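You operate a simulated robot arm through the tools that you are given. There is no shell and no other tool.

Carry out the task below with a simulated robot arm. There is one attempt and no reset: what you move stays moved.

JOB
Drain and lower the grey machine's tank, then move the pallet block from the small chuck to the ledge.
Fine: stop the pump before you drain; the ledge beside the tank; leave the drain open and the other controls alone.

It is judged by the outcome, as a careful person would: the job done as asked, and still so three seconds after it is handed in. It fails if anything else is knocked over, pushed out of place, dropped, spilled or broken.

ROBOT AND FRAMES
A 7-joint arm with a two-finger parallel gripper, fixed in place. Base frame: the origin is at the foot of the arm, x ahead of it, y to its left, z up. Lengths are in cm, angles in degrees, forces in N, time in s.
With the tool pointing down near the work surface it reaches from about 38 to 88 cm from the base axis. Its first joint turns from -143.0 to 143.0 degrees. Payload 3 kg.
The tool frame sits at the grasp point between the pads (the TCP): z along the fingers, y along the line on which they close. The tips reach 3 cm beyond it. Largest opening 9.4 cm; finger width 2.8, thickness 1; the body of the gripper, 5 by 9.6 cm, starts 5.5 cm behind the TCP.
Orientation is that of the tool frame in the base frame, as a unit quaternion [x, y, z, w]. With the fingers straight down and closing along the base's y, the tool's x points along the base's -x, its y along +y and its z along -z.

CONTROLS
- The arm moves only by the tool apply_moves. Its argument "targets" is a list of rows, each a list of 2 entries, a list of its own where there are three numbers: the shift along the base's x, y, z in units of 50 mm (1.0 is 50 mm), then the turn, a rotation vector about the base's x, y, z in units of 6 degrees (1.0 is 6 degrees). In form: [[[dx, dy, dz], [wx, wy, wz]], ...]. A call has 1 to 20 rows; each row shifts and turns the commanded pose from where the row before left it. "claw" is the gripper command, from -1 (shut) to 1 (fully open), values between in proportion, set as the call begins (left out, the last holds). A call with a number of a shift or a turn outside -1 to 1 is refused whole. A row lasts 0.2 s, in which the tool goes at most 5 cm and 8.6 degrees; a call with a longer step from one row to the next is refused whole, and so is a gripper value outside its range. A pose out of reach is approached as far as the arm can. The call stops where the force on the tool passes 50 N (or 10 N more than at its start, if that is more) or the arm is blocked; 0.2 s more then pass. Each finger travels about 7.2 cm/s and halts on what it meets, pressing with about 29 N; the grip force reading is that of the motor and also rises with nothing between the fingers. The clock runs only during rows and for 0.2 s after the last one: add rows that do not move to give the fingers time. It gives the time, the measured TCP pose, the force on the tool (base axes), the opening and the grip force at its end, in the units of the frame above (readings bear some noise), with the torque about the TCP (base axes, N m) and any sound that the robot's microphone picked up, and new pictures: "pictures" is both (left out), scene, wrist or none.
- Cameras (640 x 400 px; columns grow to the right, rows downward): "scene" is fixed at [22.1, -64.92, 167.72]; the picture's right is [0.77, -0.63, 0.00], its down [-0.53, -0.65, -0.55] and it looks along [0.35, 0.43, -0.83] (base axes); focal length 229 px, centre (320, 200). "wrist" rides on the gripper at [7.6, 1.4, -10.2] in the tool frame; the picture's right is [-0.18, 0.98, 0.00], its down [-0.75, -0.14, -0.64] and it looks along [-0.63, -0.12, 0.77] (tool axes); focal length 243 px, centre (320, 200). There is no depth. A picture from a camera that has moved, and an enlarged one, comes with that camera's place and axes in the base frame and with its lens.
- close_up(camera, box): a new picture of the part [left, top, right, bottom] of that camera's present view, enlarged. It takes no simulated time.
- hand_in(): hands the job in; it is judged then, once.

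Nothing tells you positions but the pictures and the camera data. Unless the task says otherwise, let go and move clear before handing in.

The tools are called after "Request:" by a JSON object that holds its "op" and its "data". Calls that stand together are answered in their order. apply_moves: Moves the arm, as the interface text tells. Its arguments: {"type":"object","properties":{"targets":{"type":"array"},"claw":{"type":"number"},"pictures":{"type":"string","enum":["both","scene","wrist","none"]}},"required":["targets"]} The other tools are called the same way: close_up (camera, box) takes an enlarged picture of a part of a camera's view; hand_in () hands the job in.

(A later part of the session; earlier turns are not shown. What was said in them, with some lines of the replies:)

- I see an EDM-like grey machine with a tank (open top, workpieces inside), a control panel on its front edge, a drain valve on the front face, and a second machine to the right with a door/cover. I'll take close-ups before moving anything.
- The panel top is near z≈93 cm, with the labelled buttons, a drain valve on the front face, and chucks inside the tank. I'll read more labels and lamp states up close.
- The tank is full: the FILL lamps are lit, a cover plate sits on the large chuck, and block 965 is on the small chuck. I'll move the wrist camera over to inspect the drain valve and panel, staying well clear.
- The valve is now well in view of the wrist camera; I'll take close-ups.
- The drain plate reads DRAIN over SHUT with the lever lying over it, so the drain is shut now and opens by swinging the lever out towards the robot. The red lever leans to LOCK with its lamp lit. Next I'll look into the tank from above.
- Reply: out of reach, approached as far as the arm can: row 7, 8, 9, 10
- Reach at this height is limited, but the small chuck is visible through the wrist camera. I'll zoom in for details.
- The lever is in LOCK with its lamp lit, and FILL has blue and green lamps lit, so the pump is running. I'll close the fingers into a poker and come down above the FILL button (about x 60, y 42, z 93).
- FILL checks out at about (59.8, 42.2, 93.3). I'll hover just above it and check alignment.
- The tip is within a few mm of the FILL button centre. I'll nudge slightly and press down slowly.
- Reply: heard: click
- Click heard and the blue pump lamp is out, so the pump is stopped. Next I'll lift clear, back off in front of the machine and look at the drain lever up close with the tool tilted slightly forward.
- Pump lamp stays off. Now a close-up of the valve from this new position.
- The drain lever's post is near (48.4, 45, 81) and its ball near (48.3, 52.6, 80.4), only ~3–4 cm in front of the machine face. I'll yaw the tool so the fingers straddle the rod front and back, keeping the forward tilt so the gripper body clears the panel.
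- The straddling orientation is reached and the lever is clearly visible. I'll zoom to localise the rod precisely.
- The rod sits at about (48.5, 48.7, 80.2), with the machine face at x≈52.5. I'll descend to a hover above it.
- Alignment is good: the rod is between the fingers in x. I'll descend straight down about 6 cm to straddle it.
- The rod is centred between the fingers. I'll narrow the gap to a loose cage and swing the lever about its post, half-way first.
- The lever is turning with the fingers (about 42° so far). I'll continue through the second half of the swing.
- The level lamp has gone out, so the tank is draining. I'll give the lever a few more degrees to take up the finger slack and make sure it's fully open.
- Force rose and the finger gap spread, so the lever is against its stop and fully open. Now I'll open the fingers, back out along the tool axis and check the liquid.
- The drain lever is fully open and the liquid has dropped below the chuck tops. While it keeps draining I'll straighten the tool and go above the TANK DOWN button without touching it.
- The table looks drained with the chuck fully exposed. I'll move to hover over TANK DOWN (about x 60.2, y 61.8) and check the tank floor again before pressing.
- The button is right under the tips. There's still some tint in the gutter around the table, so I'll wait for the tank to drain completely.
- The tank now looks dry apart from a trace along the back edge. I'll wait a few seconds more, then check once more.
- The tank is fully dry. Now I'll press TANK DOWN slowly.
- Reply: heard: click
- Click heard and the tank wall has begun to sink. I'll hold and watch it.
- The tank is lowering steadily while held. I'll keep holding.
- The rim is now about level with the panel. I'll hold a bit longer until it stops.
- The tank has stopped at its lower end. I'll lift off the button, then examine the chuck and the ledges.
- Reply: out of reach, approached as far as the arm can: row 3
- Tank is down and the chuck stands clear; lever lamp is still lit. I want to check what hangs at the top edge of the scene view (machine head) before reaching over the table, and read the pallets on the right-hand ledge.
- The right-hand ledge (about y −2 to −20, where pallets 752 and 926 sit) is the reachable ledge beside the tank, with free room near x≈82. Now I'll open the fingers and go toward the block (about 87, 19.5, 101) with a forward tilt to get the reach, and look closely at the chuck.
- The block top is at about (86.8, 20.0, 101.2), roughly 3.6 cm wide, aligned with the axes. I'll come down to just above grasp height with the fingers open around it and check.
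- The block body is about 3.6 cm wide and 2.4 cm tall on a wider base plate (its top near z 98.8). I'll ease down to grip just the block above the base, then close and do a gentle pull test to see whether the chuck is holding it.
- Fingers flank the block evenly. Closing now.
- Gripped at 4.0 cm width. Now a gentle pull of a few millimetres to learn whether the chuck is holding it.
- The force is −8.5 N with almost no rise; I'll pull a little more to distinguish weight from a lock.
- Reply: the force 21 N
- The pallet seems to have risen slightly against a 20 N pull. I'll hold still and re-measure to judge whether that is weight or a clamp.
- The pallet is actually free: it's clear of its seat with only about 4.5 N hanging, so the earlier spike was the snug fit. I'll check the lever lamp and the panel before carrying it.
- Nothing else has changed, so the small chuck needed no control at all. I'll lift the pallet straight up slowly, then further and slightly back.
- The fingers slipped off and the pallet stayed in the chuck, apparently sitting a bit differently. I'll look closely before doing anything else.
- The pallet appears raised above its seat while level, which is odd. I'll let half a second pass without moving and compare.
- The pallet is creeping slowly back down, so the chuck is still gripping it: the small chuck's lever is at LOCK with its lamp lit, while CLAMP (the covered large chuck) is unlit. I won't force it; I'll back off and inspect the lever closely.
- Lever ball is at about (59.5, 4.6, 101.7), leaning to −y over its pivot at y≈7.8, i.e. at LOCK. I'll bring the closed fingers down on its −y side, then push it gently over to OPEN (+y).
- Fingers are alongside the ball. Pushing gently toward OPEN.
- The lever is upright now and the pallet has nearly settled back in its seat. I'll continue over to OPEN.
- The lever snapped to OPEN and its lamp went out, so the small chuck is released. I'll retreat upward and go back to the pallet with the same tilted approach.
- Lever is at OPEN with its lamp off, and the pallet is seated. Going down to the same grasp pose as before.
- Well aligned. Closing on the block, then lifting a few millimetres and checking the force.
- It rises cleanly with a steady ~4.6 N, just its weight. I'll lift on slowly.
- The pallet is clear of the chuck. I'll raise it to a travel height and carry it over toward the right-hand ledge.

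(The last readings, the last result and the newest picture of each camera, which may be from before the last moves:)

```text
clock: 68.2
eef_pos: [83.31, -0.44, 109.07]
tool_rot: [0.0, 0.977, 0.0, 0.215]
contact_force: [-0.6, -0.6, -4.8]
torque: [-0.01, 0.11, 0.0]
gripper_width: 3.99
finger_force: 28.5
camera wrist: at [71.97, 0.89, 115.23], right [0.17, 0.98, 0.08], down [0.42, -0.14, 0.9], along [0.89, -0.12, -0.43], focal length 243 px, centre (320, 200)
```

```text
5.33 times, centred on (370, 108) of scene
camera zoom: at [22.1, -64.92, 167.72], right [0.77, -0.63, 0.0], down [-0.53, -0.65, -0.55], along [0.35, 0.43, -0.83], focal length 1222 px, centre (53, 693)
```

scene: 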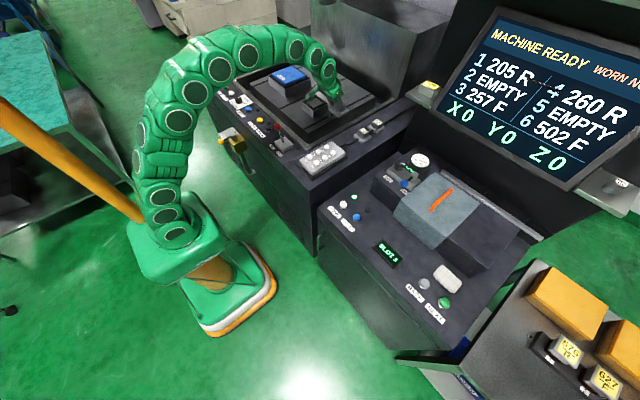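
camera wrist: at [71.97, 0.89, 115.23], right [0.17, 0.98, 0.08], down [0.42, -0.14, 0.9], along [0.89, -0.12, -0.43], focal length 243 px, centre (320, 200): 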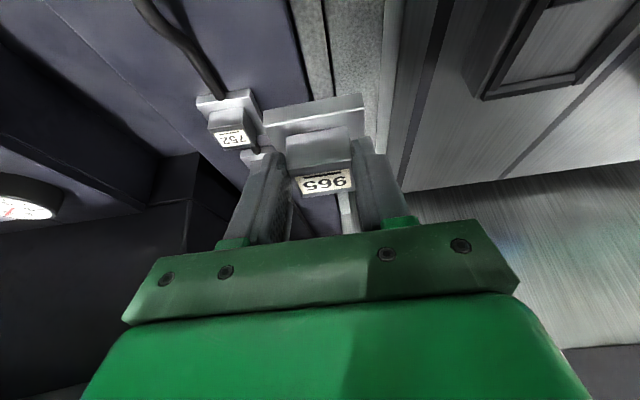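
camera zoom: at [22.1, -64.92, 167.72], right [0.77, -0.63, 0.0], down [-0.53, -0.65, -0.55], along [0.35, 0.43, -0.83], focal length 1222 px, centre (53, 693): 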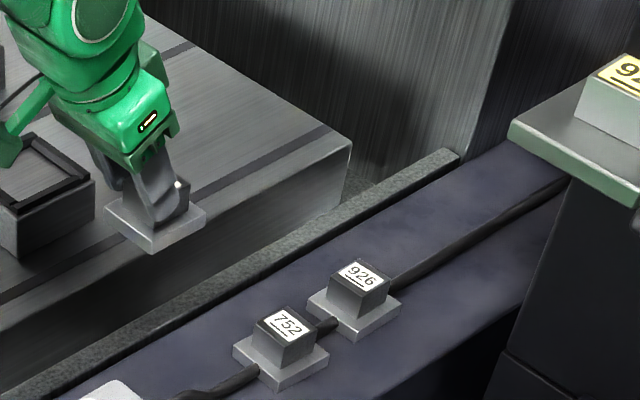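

Carrying well (steady ~4.7 N). From this view the ledge strip between the tank rim (y≈−1.6) and the pendant cable (y≈−10.4) is free around x≈83.5, so I'll set the pallet there at about (83.5, −6). Moving over it and partway down.

Request:
{"op": "apply_moves", "data": {"targets": [[[-0.05, -0.3, 0], [0, 0, 0]], [[-0.08, -0.5, 0], [0, 0, 0]], [[-0.05, -0.3, -0.1], [0, 0, 0]], [[0, 0, -0.4], [0, 0, 0]], [[0, 0, -0.5], [0, 0, 0]], [[0, 0, -0.5], [0, 0, 0]], [[0, 0, -0.3], [0, 0, 0]]], "pictures": "both"}}

Request:
{"op": "close_up", "data": {"camera": "scene", "box": [310, 90, 400, 146]}}

Request:
{"op": "close_up", "data": {"camera": "wrist", "box": [180, 40, 420, 190]}}

```text
clock: 69.8
eef_pos: [82.54, -5.81, 100.26]
tool_rot: [0.001, 0.977, 0.0, 0.214]
contact_force: [0.0, 0.2, -4.7]
torque: [0.02, 0.11, -0.03]
gripper_width: 3.98
finger_force: 29.6
camera wrist: at [71.09, -4.51, 106.27], right [0.17, 0.98, 0.08], down [0.42, -0.14, 0.9], along [0.89, -0.12, -0.43], focal length 243 px, centre (320, 200)
```

scene: 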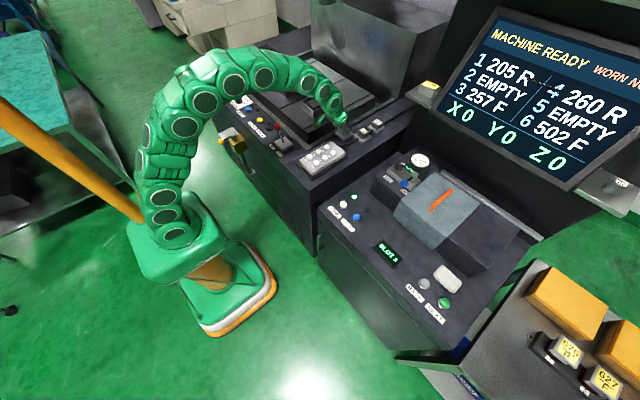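
wrist: 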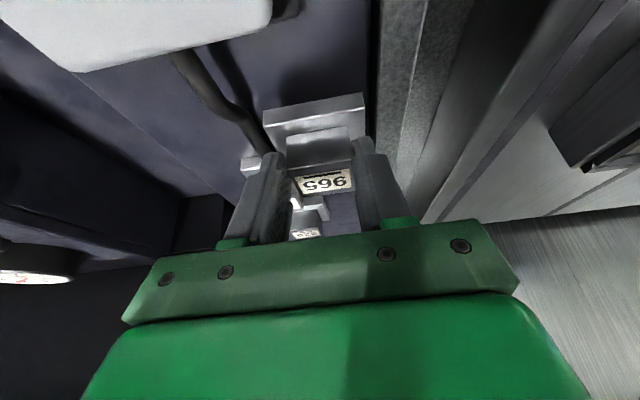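

```text
7.11 times, centred on (355, 118) of scene
camera zoom: at [22.1, -64.92, 167.72], right [0.77, -0.63, 0.0], down [-0.53, -0.65, -0.55], along [0.35, 0.43, -0.83], focal length 1629 px, centre (71, 783)
```

zoom: 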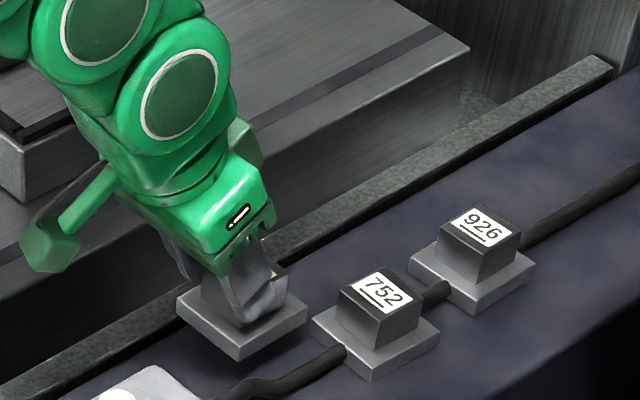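

```text
2.67 times, centred on (300, 115) of wrist
camera zoom: at [71.09, -4.51, 106.27], right [0.17, 0.98, 0.08], down [0.42, -0.14, 0.9], along [0.89, -0.12, -0.43], focal length 647 px, centre (373, 427)
```

zoom: 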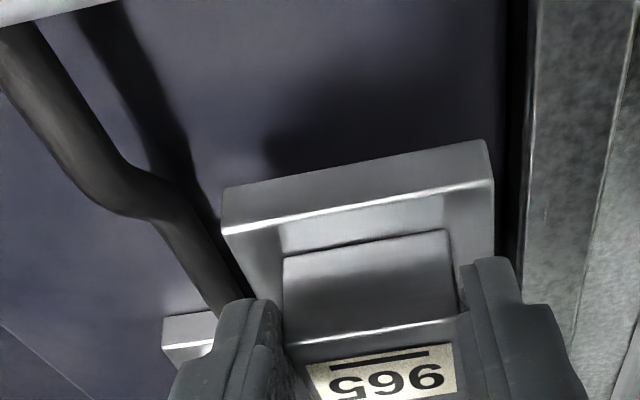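

The pallet spans about y −8.7 to −3.0, with the free strip running from −2.1 to −10.5. I'll shift 4 mm outward to centre it and descend slowly until it touches.

Request:
{"op": "apply_moves", "data": {"targets": [[[0, -0.08, -0.1], [0, 0, 0]], [[0, 0, -0.1], [0, 0, 0]], [[0, 0, -0.1], [0, 0, 0]], [[0, 0, -0.08], [0, 0, 0]], [[0, 0, -0.04], [0, 0, 0]]], "pictures": "none"}}

Request:
{"op": "close_up", "data": {"camera": "scene", "box": [325, 105, 385, 143]}}

```text
clock: 71.0
eef_pos: [82.59, -6.23, 98.09]
tool_rot: [0.001, 0.977, 0.001, 0.213]
contact_force: [-0.6, 0.1, -4.2]
torque: [0.01, 0.14, -0.01]
gripper_width: 3.99
finger_force: 28.7
```

```text
10.53 times, centred on (355, 124) of scene
camera zoom: at [22.1, -64.92, 167.72], right [0.77, -0.63, 0.0], down [-0.53, -0.65, -0.55], along [0.35, 0.43, -0.83], focal length 2411 px, centre (-48, 1000)
```

zoom: 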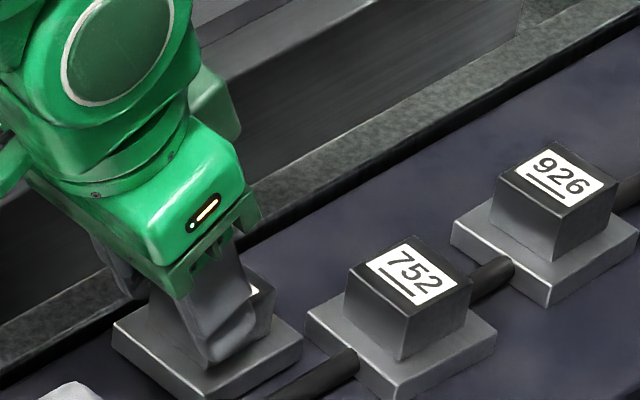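

Still hanging free at −4.2 N. Lowering in 1.5 mm steps.

Request:
{"op": "apply_moves", "data": {"targets": [[[0, 0, -0.03], [0, 0, 0]], [[0, 0, -0.03], [0, 0, 0]], [[0, 0, -0.03], [0, 0, 0]], [[0, 0, -0.03], [0, 0, 0]]], "pictures": "none"}}

```text
clock: 72.0
eef_pos: [82.79, -6.36, 97.55]
tool_rot: [0.0, 0.976, 0.001, 0.217]
contact_force: [1.7, 5.7, 25.3]
torque: [0.16, -0.49, -0.06]
gripper_width: 3.98
finger_force: 28.6
```

It has landed (25 N upward). I'll relax the press a little, then check it's sitting flat before releasing.

Request:
{"op": "apply_moves", "data": {"targets": [[[0, 0, 0.03], [0, 0, 0]], [[0, 0, 0], [0, 0, 0]]], "pictures": "wrist"}}

Request:
{"op": "close_up", "data": {"camera": "scene", "box": [325, 105, 375, 137]}}

Request:
{"op": "close_up", "data": {"camera": "wrist", "box": [180, 40, 420, 190]}}

```text
clock: 72.6
eef_pos: [82.57, -6.17, 97.5]
tool_rot: [0.001, 0.977, 0.001, 0.215]
contact_force: [7.5, 1.3, 23.3]
torque: [0.07, -0.63, -0.06]
gripper_width: 3.97
finger_force: 29.5
camera wrist: at [71.22, -4.95, 103.55], right [0.17, 0.98, 0.08], down [0.41, -0.14, 0.9], along [0.89, -0.12, -0.43], focal length 243 px, centre (320, 200)
```

wrist: 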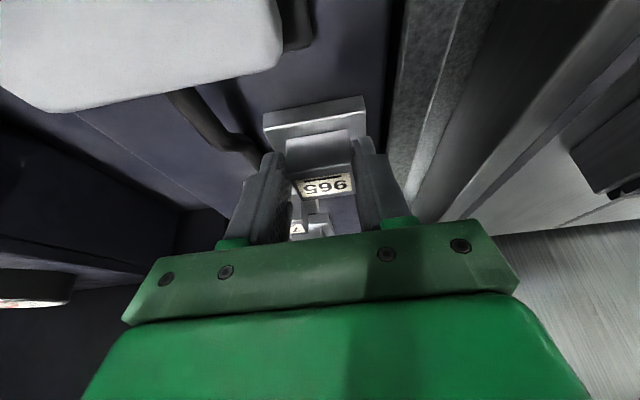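

```text
12.50 times, centred on (350, 121) of scene
camera zoom: at [22.1, -64.92, 167.72], right [0.77, -0.63, 0.0], down [-0.53, -0.65, -0.55], along [0.35, 0.43, -0.83], focal length 2863 px, centre (-55, 1188)
```

zoom: 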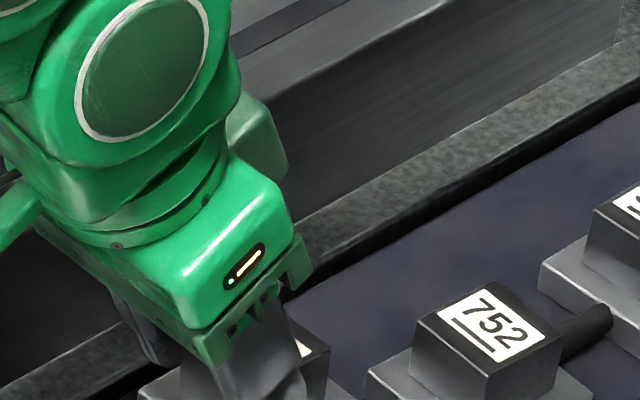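

```text
2.67 times, centred on (300, 115) of wrist
camera zoom: at [71.22, -4.95, 103.55], right [0.17, 0.98, 0.08], down [0.41, -0.14, 0.9], along [0.89, -0.12, -0.43], focal length 647 px, centre (373, 427)
```

zoom: 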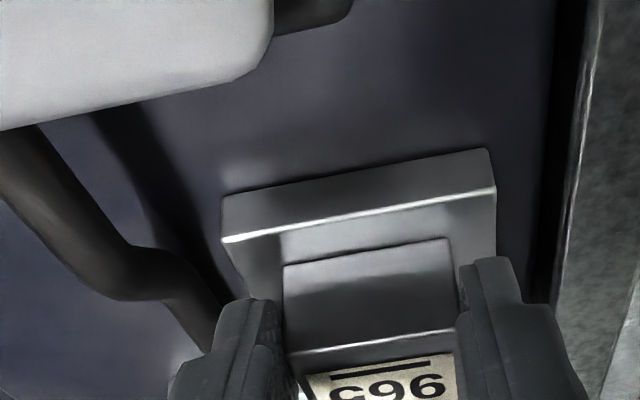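

The pallet rests on the ledge between the rim and the cable. I'll relieve a little more pressure.

Request:
{"op": "apply_moves", "data": {"targets": [[[0, 0, 0.03], [0, 0, 0]], [[0, 0, 0.01], [0, 0, 0]], [[0, 0, 0], [0, 0, 0]]], "pictures": "none"}}

```text
clock: 73.4
eef_pos: [82.46, -6.34, 97.53]
tool_rot: [0.0, 0.977, 0.001, 0.213]
contact_force: [-0.7, 0.7, -3.0]
torque: [-0.05, 0.04, 0.0]
gripper_width: 3.96
finger_force: 29.6
```

Nearly zero net load now. A hair lower, then open the fingers.

Request:
{"op": "apply_moves", "data": {"targets": [[[0, 0, -0.012], [0, 0, 0]], [[0, 0, 0], [0, 0, 0]]], "pictures": "none"}}

Request:
{"op": "apply_moves", "data": {"targets": [[[0, 0, 0], [0, 0, 0]], [[0, 0, 0], [0, 0, 0]], [[0, 0, 0], [0, 0, 0]]], "claw": 0.15, "pictures": "both"}}

Request:
{"op": "close_up", "data": {"camera": "wrist", "box": [180, 40, 420, 190]}}

Request:
{"op": "close_up", "data": {"camera": "scene", "box": [315, 100, 385, 144]}}

```text
clock: 74.0
eef_pos: [82.55, -6.25, 97.7]
tool_rot: [0.0, 0.977, 0.001, 0.213]
contact_force: [-0.7, 0.2, -4.6]
torque: [0.01, 0.09, 0.01]
gripper_width: 3.98
finger_force: 28.7
```

```text
clock: 74.8
eef_pos: [82.58, -6.37, 97.64]
tool_rot: [0.001, 0.977, 0.001, 0.214]
contact_force: [0.0, -1.0, -0.6]
torque: [-0.02, -0.02, 0.02]
gripper_width: 5.41
finger_force: 0.0
camera wrist: at [71.2, -4.99, 103.73], right [0.17, 0.98, 0.08], down [0.42, -0.14, 0.9], along [0.89, -0.12, -0.43], focal length 243 px, centre (320, 200)
```

scene: 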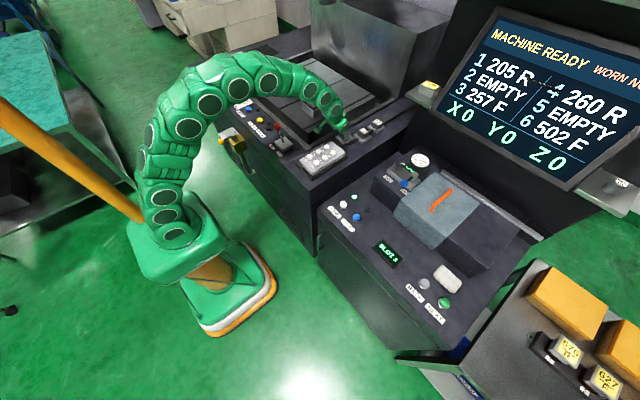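
wrist: 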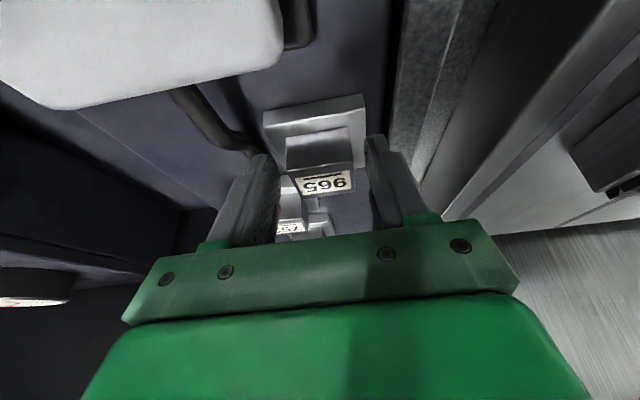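

```text
2.67 times, centred on (300, 115) of wrist
camera zoom: at [71.2, -4.99, 103.73], right [0.17, 0.98, 0.08], down [0.42, -0.14, 0.9], along [0.89, -0.12, -0.43], focal length 647 px, centre (373, 427)
```

zoom: 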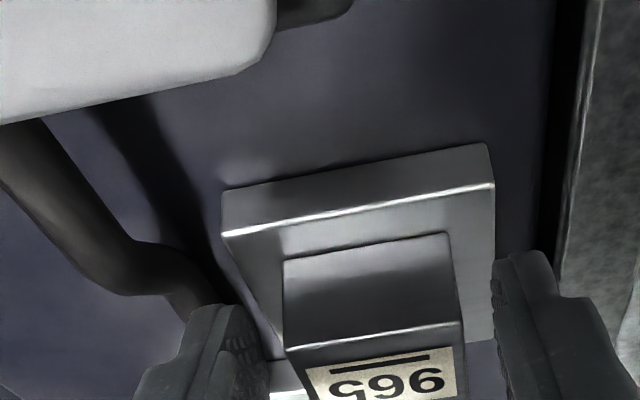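

```text
9.09 times, centred on (350, 122) of scene
camera zoom: at [22.1, -64.92, 167.72], right [0.77, -0.63, 0.0], down [-0.53, -0.65, -0.55], along [0.35, 0.43, -0.83], focal length 2082 px, centre (47, 909)
```

zoom: 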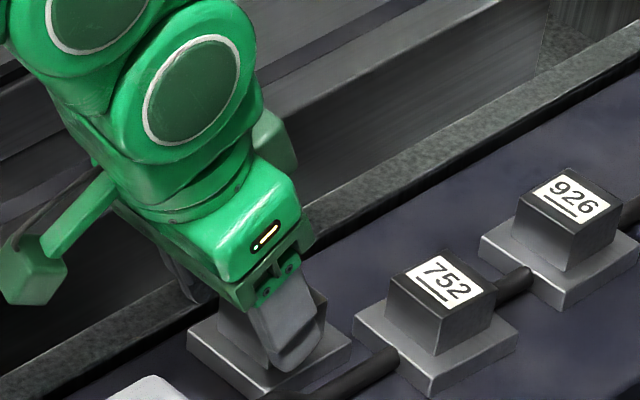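

Released, sitting flat and upright. Now straight up and away.

Request:
{"op": "apply_moves", "data": {"targets": [[[0, 0, 0.1], [0, 0, 0]], [[0, 0, 0.3], [0, 0, 0]], [[0, 0, 0.5], [0, 0, 0]], [[0, 0, 0.7], [0, 0, 0]], [[-0.3, 0, 0.7], [0, 0, 0]], [[-0.8, 0, 0.3], [0, 0.83, 0]], [[-0.8, 0, 0.2], [0, 0.83, 0]], [[-0.8, 0.1, 0], [0, 0.83, 0]], [[-0.8, 0.2, 0], [0, 0.83, 0]], [[-0.8, 0.2, 0], [0, 0.83, 0]], [[-0.8, 0.2, 0], [0, 0, 0]]], "pictures": "both"}}

Request:
{"op": "close_up", "data": {"camera": "scene", "box": [300, 80, 400, 142]}}

Request:
{"op": "close_up", "data": {"camera": "scene", "box": [215, 80, 315, 155]}}

Request:
{"op": "close_up", "data": {"camera": "scene", "box": [180, 20, 400, 157]}}

```text
clock: 77.2
eef_pos: [57.08, -3.02, 111.45]
tool_rot: [0.001, 1.0, 0.0, -0.003]
contact_force: [-0.4, -0.4, -0.1]
torque: [-0.01, 0.0, 0.03]
gripper_width: 5.39
finger_force: 0.1
camera wrist: at [49.26, -1.57, 121.78], right [0.18, 0.98, 0.0], down [0.76, -0.14, 0.64], along [0.63, -0.12, -0.77], focal length 243 px, centre (320, 200)
```

scene: 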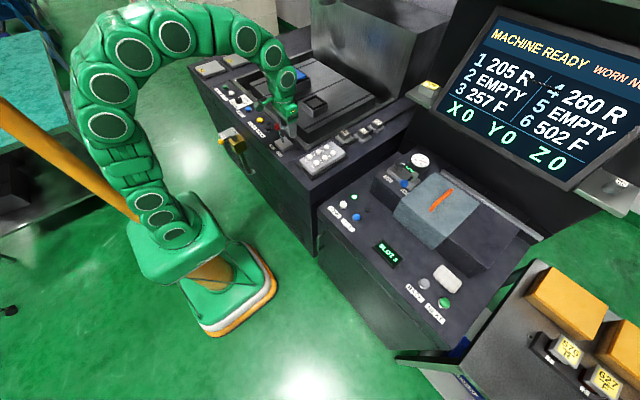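
wrist: 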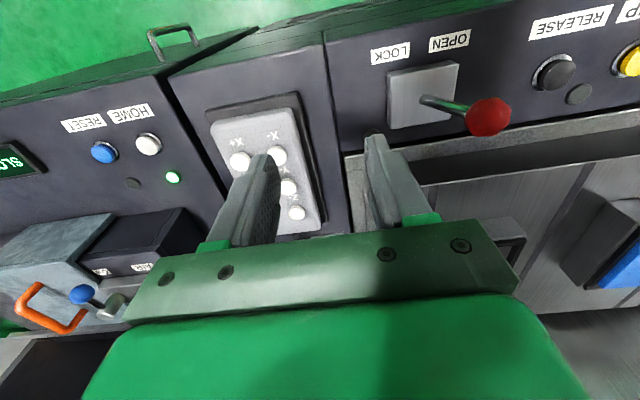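

```text
6.40 times, centred on (350, 111) of scene
camera zoom: at [22.1, -64.92, 167.72], right [0.77, -0.63, 0.0], down [-0.53, -0.65, -0.55], along [0.35, 0.43, -0.83], focal length 1466 px, centre (128, 770)
```

zoom: 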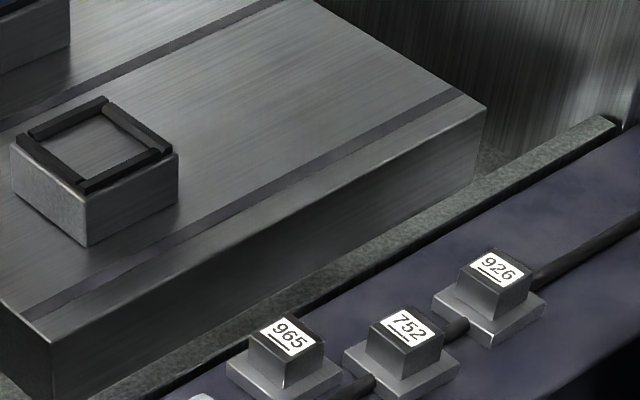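

```text
5.33 times, centred on (265, 118) of scene
camera zoom: at [22.1, -64.92, 167.72], right [0.77, -0.63, 0.0], down [-0.53, -0.65, -0.55], along [0.35, 0.43, -0.83], focal length 1222 px, centre (613, 640)
```

zoom: 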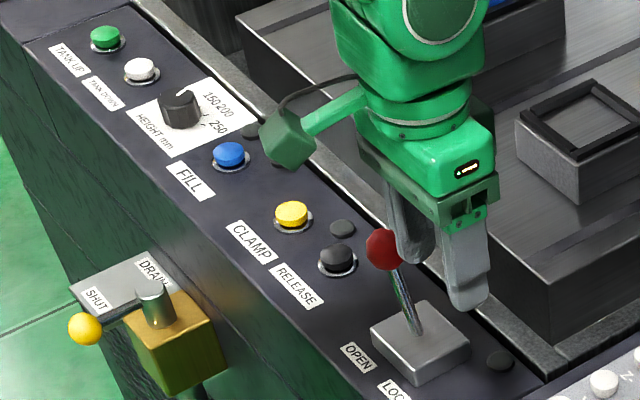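

```text
2.91 times, centred on (290, 88) of scene
camera zoom: at [22.1, -64.92, 167.72], right [0.77, -0.63, 0.0], down [-0.53, -0.65, -0.55], along [0.35, 0.43, -0.83], focal length 666 px, centre (407, 524)
```

zoom: 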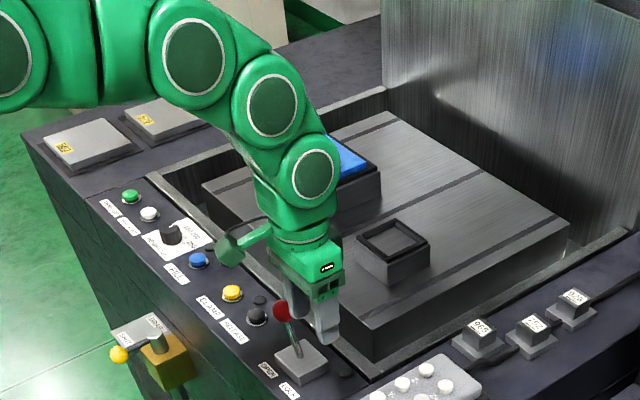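

Everything looks right: 965 stands upright on the ledge next to 752, the chuck is empty, the tank is down, the drain lever is open and the pump lamp is off. I'll withdraw the arm well clear toward its starting pose and do a final check.

Request:
{"op": "apply_moves", "data": {"targets": [[[-0.2, 0, 0.8], [0, 0, 0]], [[-0.4, 0.2, 0.6], [0, 0, 0]], [[-0.6, 0.5, 0.4], [0, 0, 0]], [[-0.6, 0.6, 0.3], [0, 0, 0]], [[-0.6, 0.7, 0.2], [0, 0, 0]], [[-0.5, 0.7, 0.2], [0, 0, 0]], [[-0.4, 0.7, 0.2], [0, 0, 0]], [[-0.3, 0.7, 0.2], [0, 0, 0]], [[0, 0, 0], [0, 0, 0]], [[0, 0, 0], [0, 0, 0]]], "pictures": "both"}}

Request:
{"op": "close_up", "data": {"camera": "scene", "box": [180, 20, 400, 157]}}

Request:
{"op": "close_up", "data": {"camera": "scene", "box": [320, 100, 400, 150]}}

Request:
{"op": "close_up", "data": {"camera": "scene", "box": [215, 80, 315, 155]}}

```text
clock: 79.4
eef_pos: [39.03, 17.86, 126.04]
tool_rot: [0.001, 1.0, 0.003, -0.006]
contact_force: [0.1, -0.3, 0.1]
torque: [0.01, 0.01, 0.0]
gripper_width: 5.41
finger_force: 0.1
camera wrist: at [31.32, 19.21, 136.3], right [0.19, 0.98, 0.0], down [0.76, -0.15, 0.63], along [0.62, -0.11, -0.77], focal length 243 px, centre (320, 200)
```

scene: 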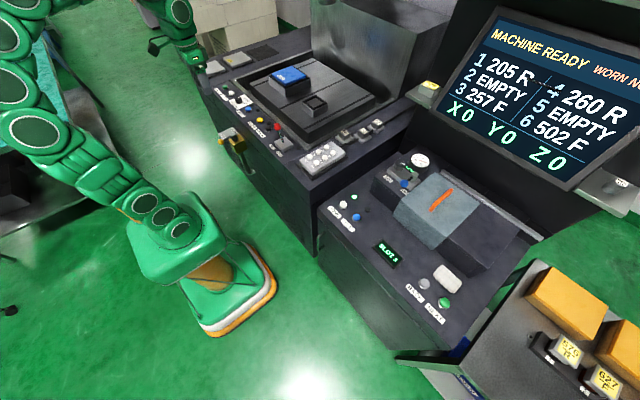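
wrist: 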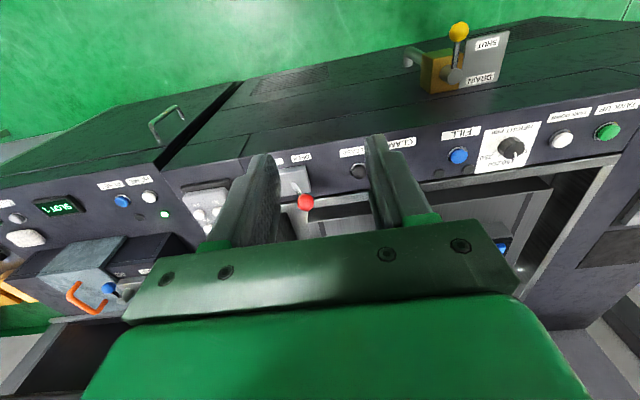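

```text
2.91 times, centred on (290, 88) of scene
camera zoom: at [22.1, -64.92, 167.72], right [0.77, -0.63, 0.0], down [-0.53, -0.65, -0.55], along [0.35, 0.43, -0.83], focal length 666 px, centre (407, 524)
```

zoom: 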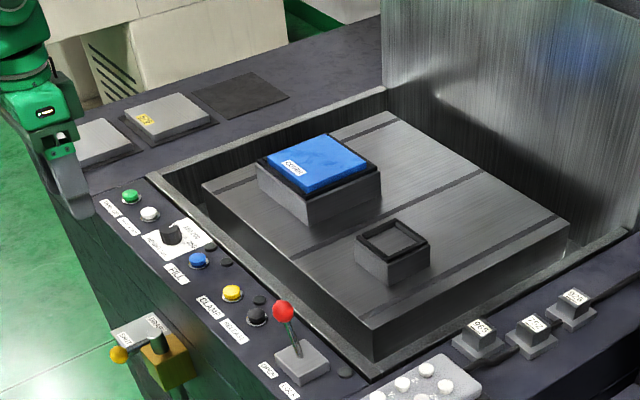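

```text
8.00 times, centred on (360, 125) of scene
camera zoom: at [22.1, -64.92, 167.72], right [0.77, -0.63, 0.0], down [-0.53, -0.65, -0.55], along [0.35, 0.43, -0.83], focal length 1832 px, centre (0, 800)
```

zoom: 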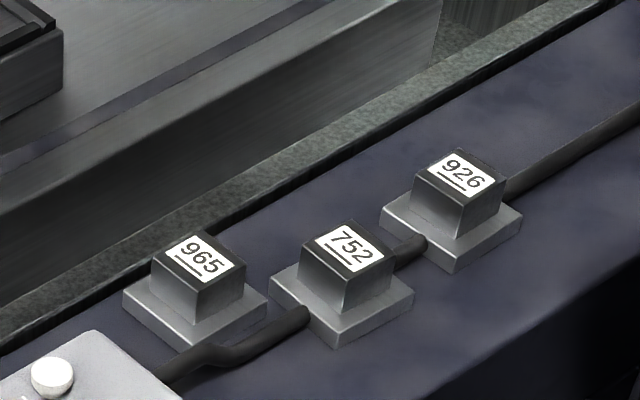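

```text
5.33 times, centred on (265, 118) of scene
camera zoom: at [22.1, -64.92, 167.72], right [0.77, -0.63, 0.0], down [-0.53, -0.65, -0.55], along [0.35, 0.43, -0.83], focal length 1222 px, centre (613, 640)
```

zoom: 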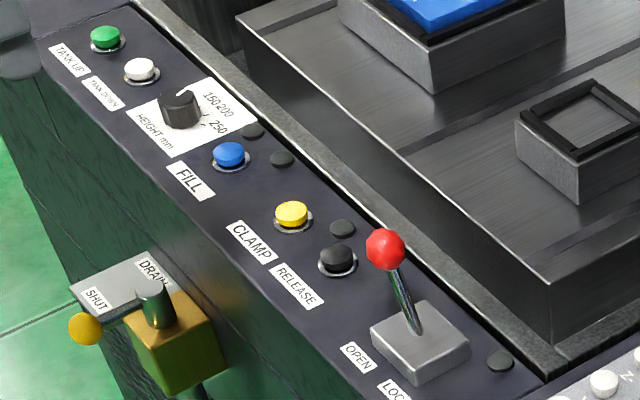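

The final check shows:
- **Tank:** the pump is off, the drain lever is fully open, and the tank is dry and lowered.
- **Pallet:** 965 stands upright on the ledge beside the tank, clear of the cable and of 752. The small chuck is empty.
- **Controls:** besides FILL, the drain and TANK DOWN, I moved only the chuck's lever, because the pallet had to be released. It is still at OPEN.
- **Arm:** it is well clear of the machine.

I'm handing in the job now.

Request:
{"op": "hand_in", "data": {}}

```text
The job is handed in.
```

The tank is drained and lowered, and pallet block 965 is on the ledge beside the tank. I've handed the job in, but no verdict came back.

- **Pump and drain:** I stopped the pump first. Its blue lamp went out, and then I swung the drain lever fully open and left it there. I waited until the tank was dry before lowering it.
- **Tank:** I held TANK DOWN until the tank stopped moving, with its rim about level with the panel.
- **Pallet:** 965 stands upright on the right-hand ledge, between the tank rim and the pendant cable, next to 752.
- **Slip while the chuck was locked:** On the first try I pulled the block while the chuck was still locked. It rose about 1 cm, the fingers slipped off, and it settled back into its seat. I saw no damage.
- **Chuck lever:** The block would not come free until I moved the red lever from LOCK to OPEN. I left it at OPEN, so that control is not as I found it.

I used no other controls, and nothing else looked moved in the final pictures.
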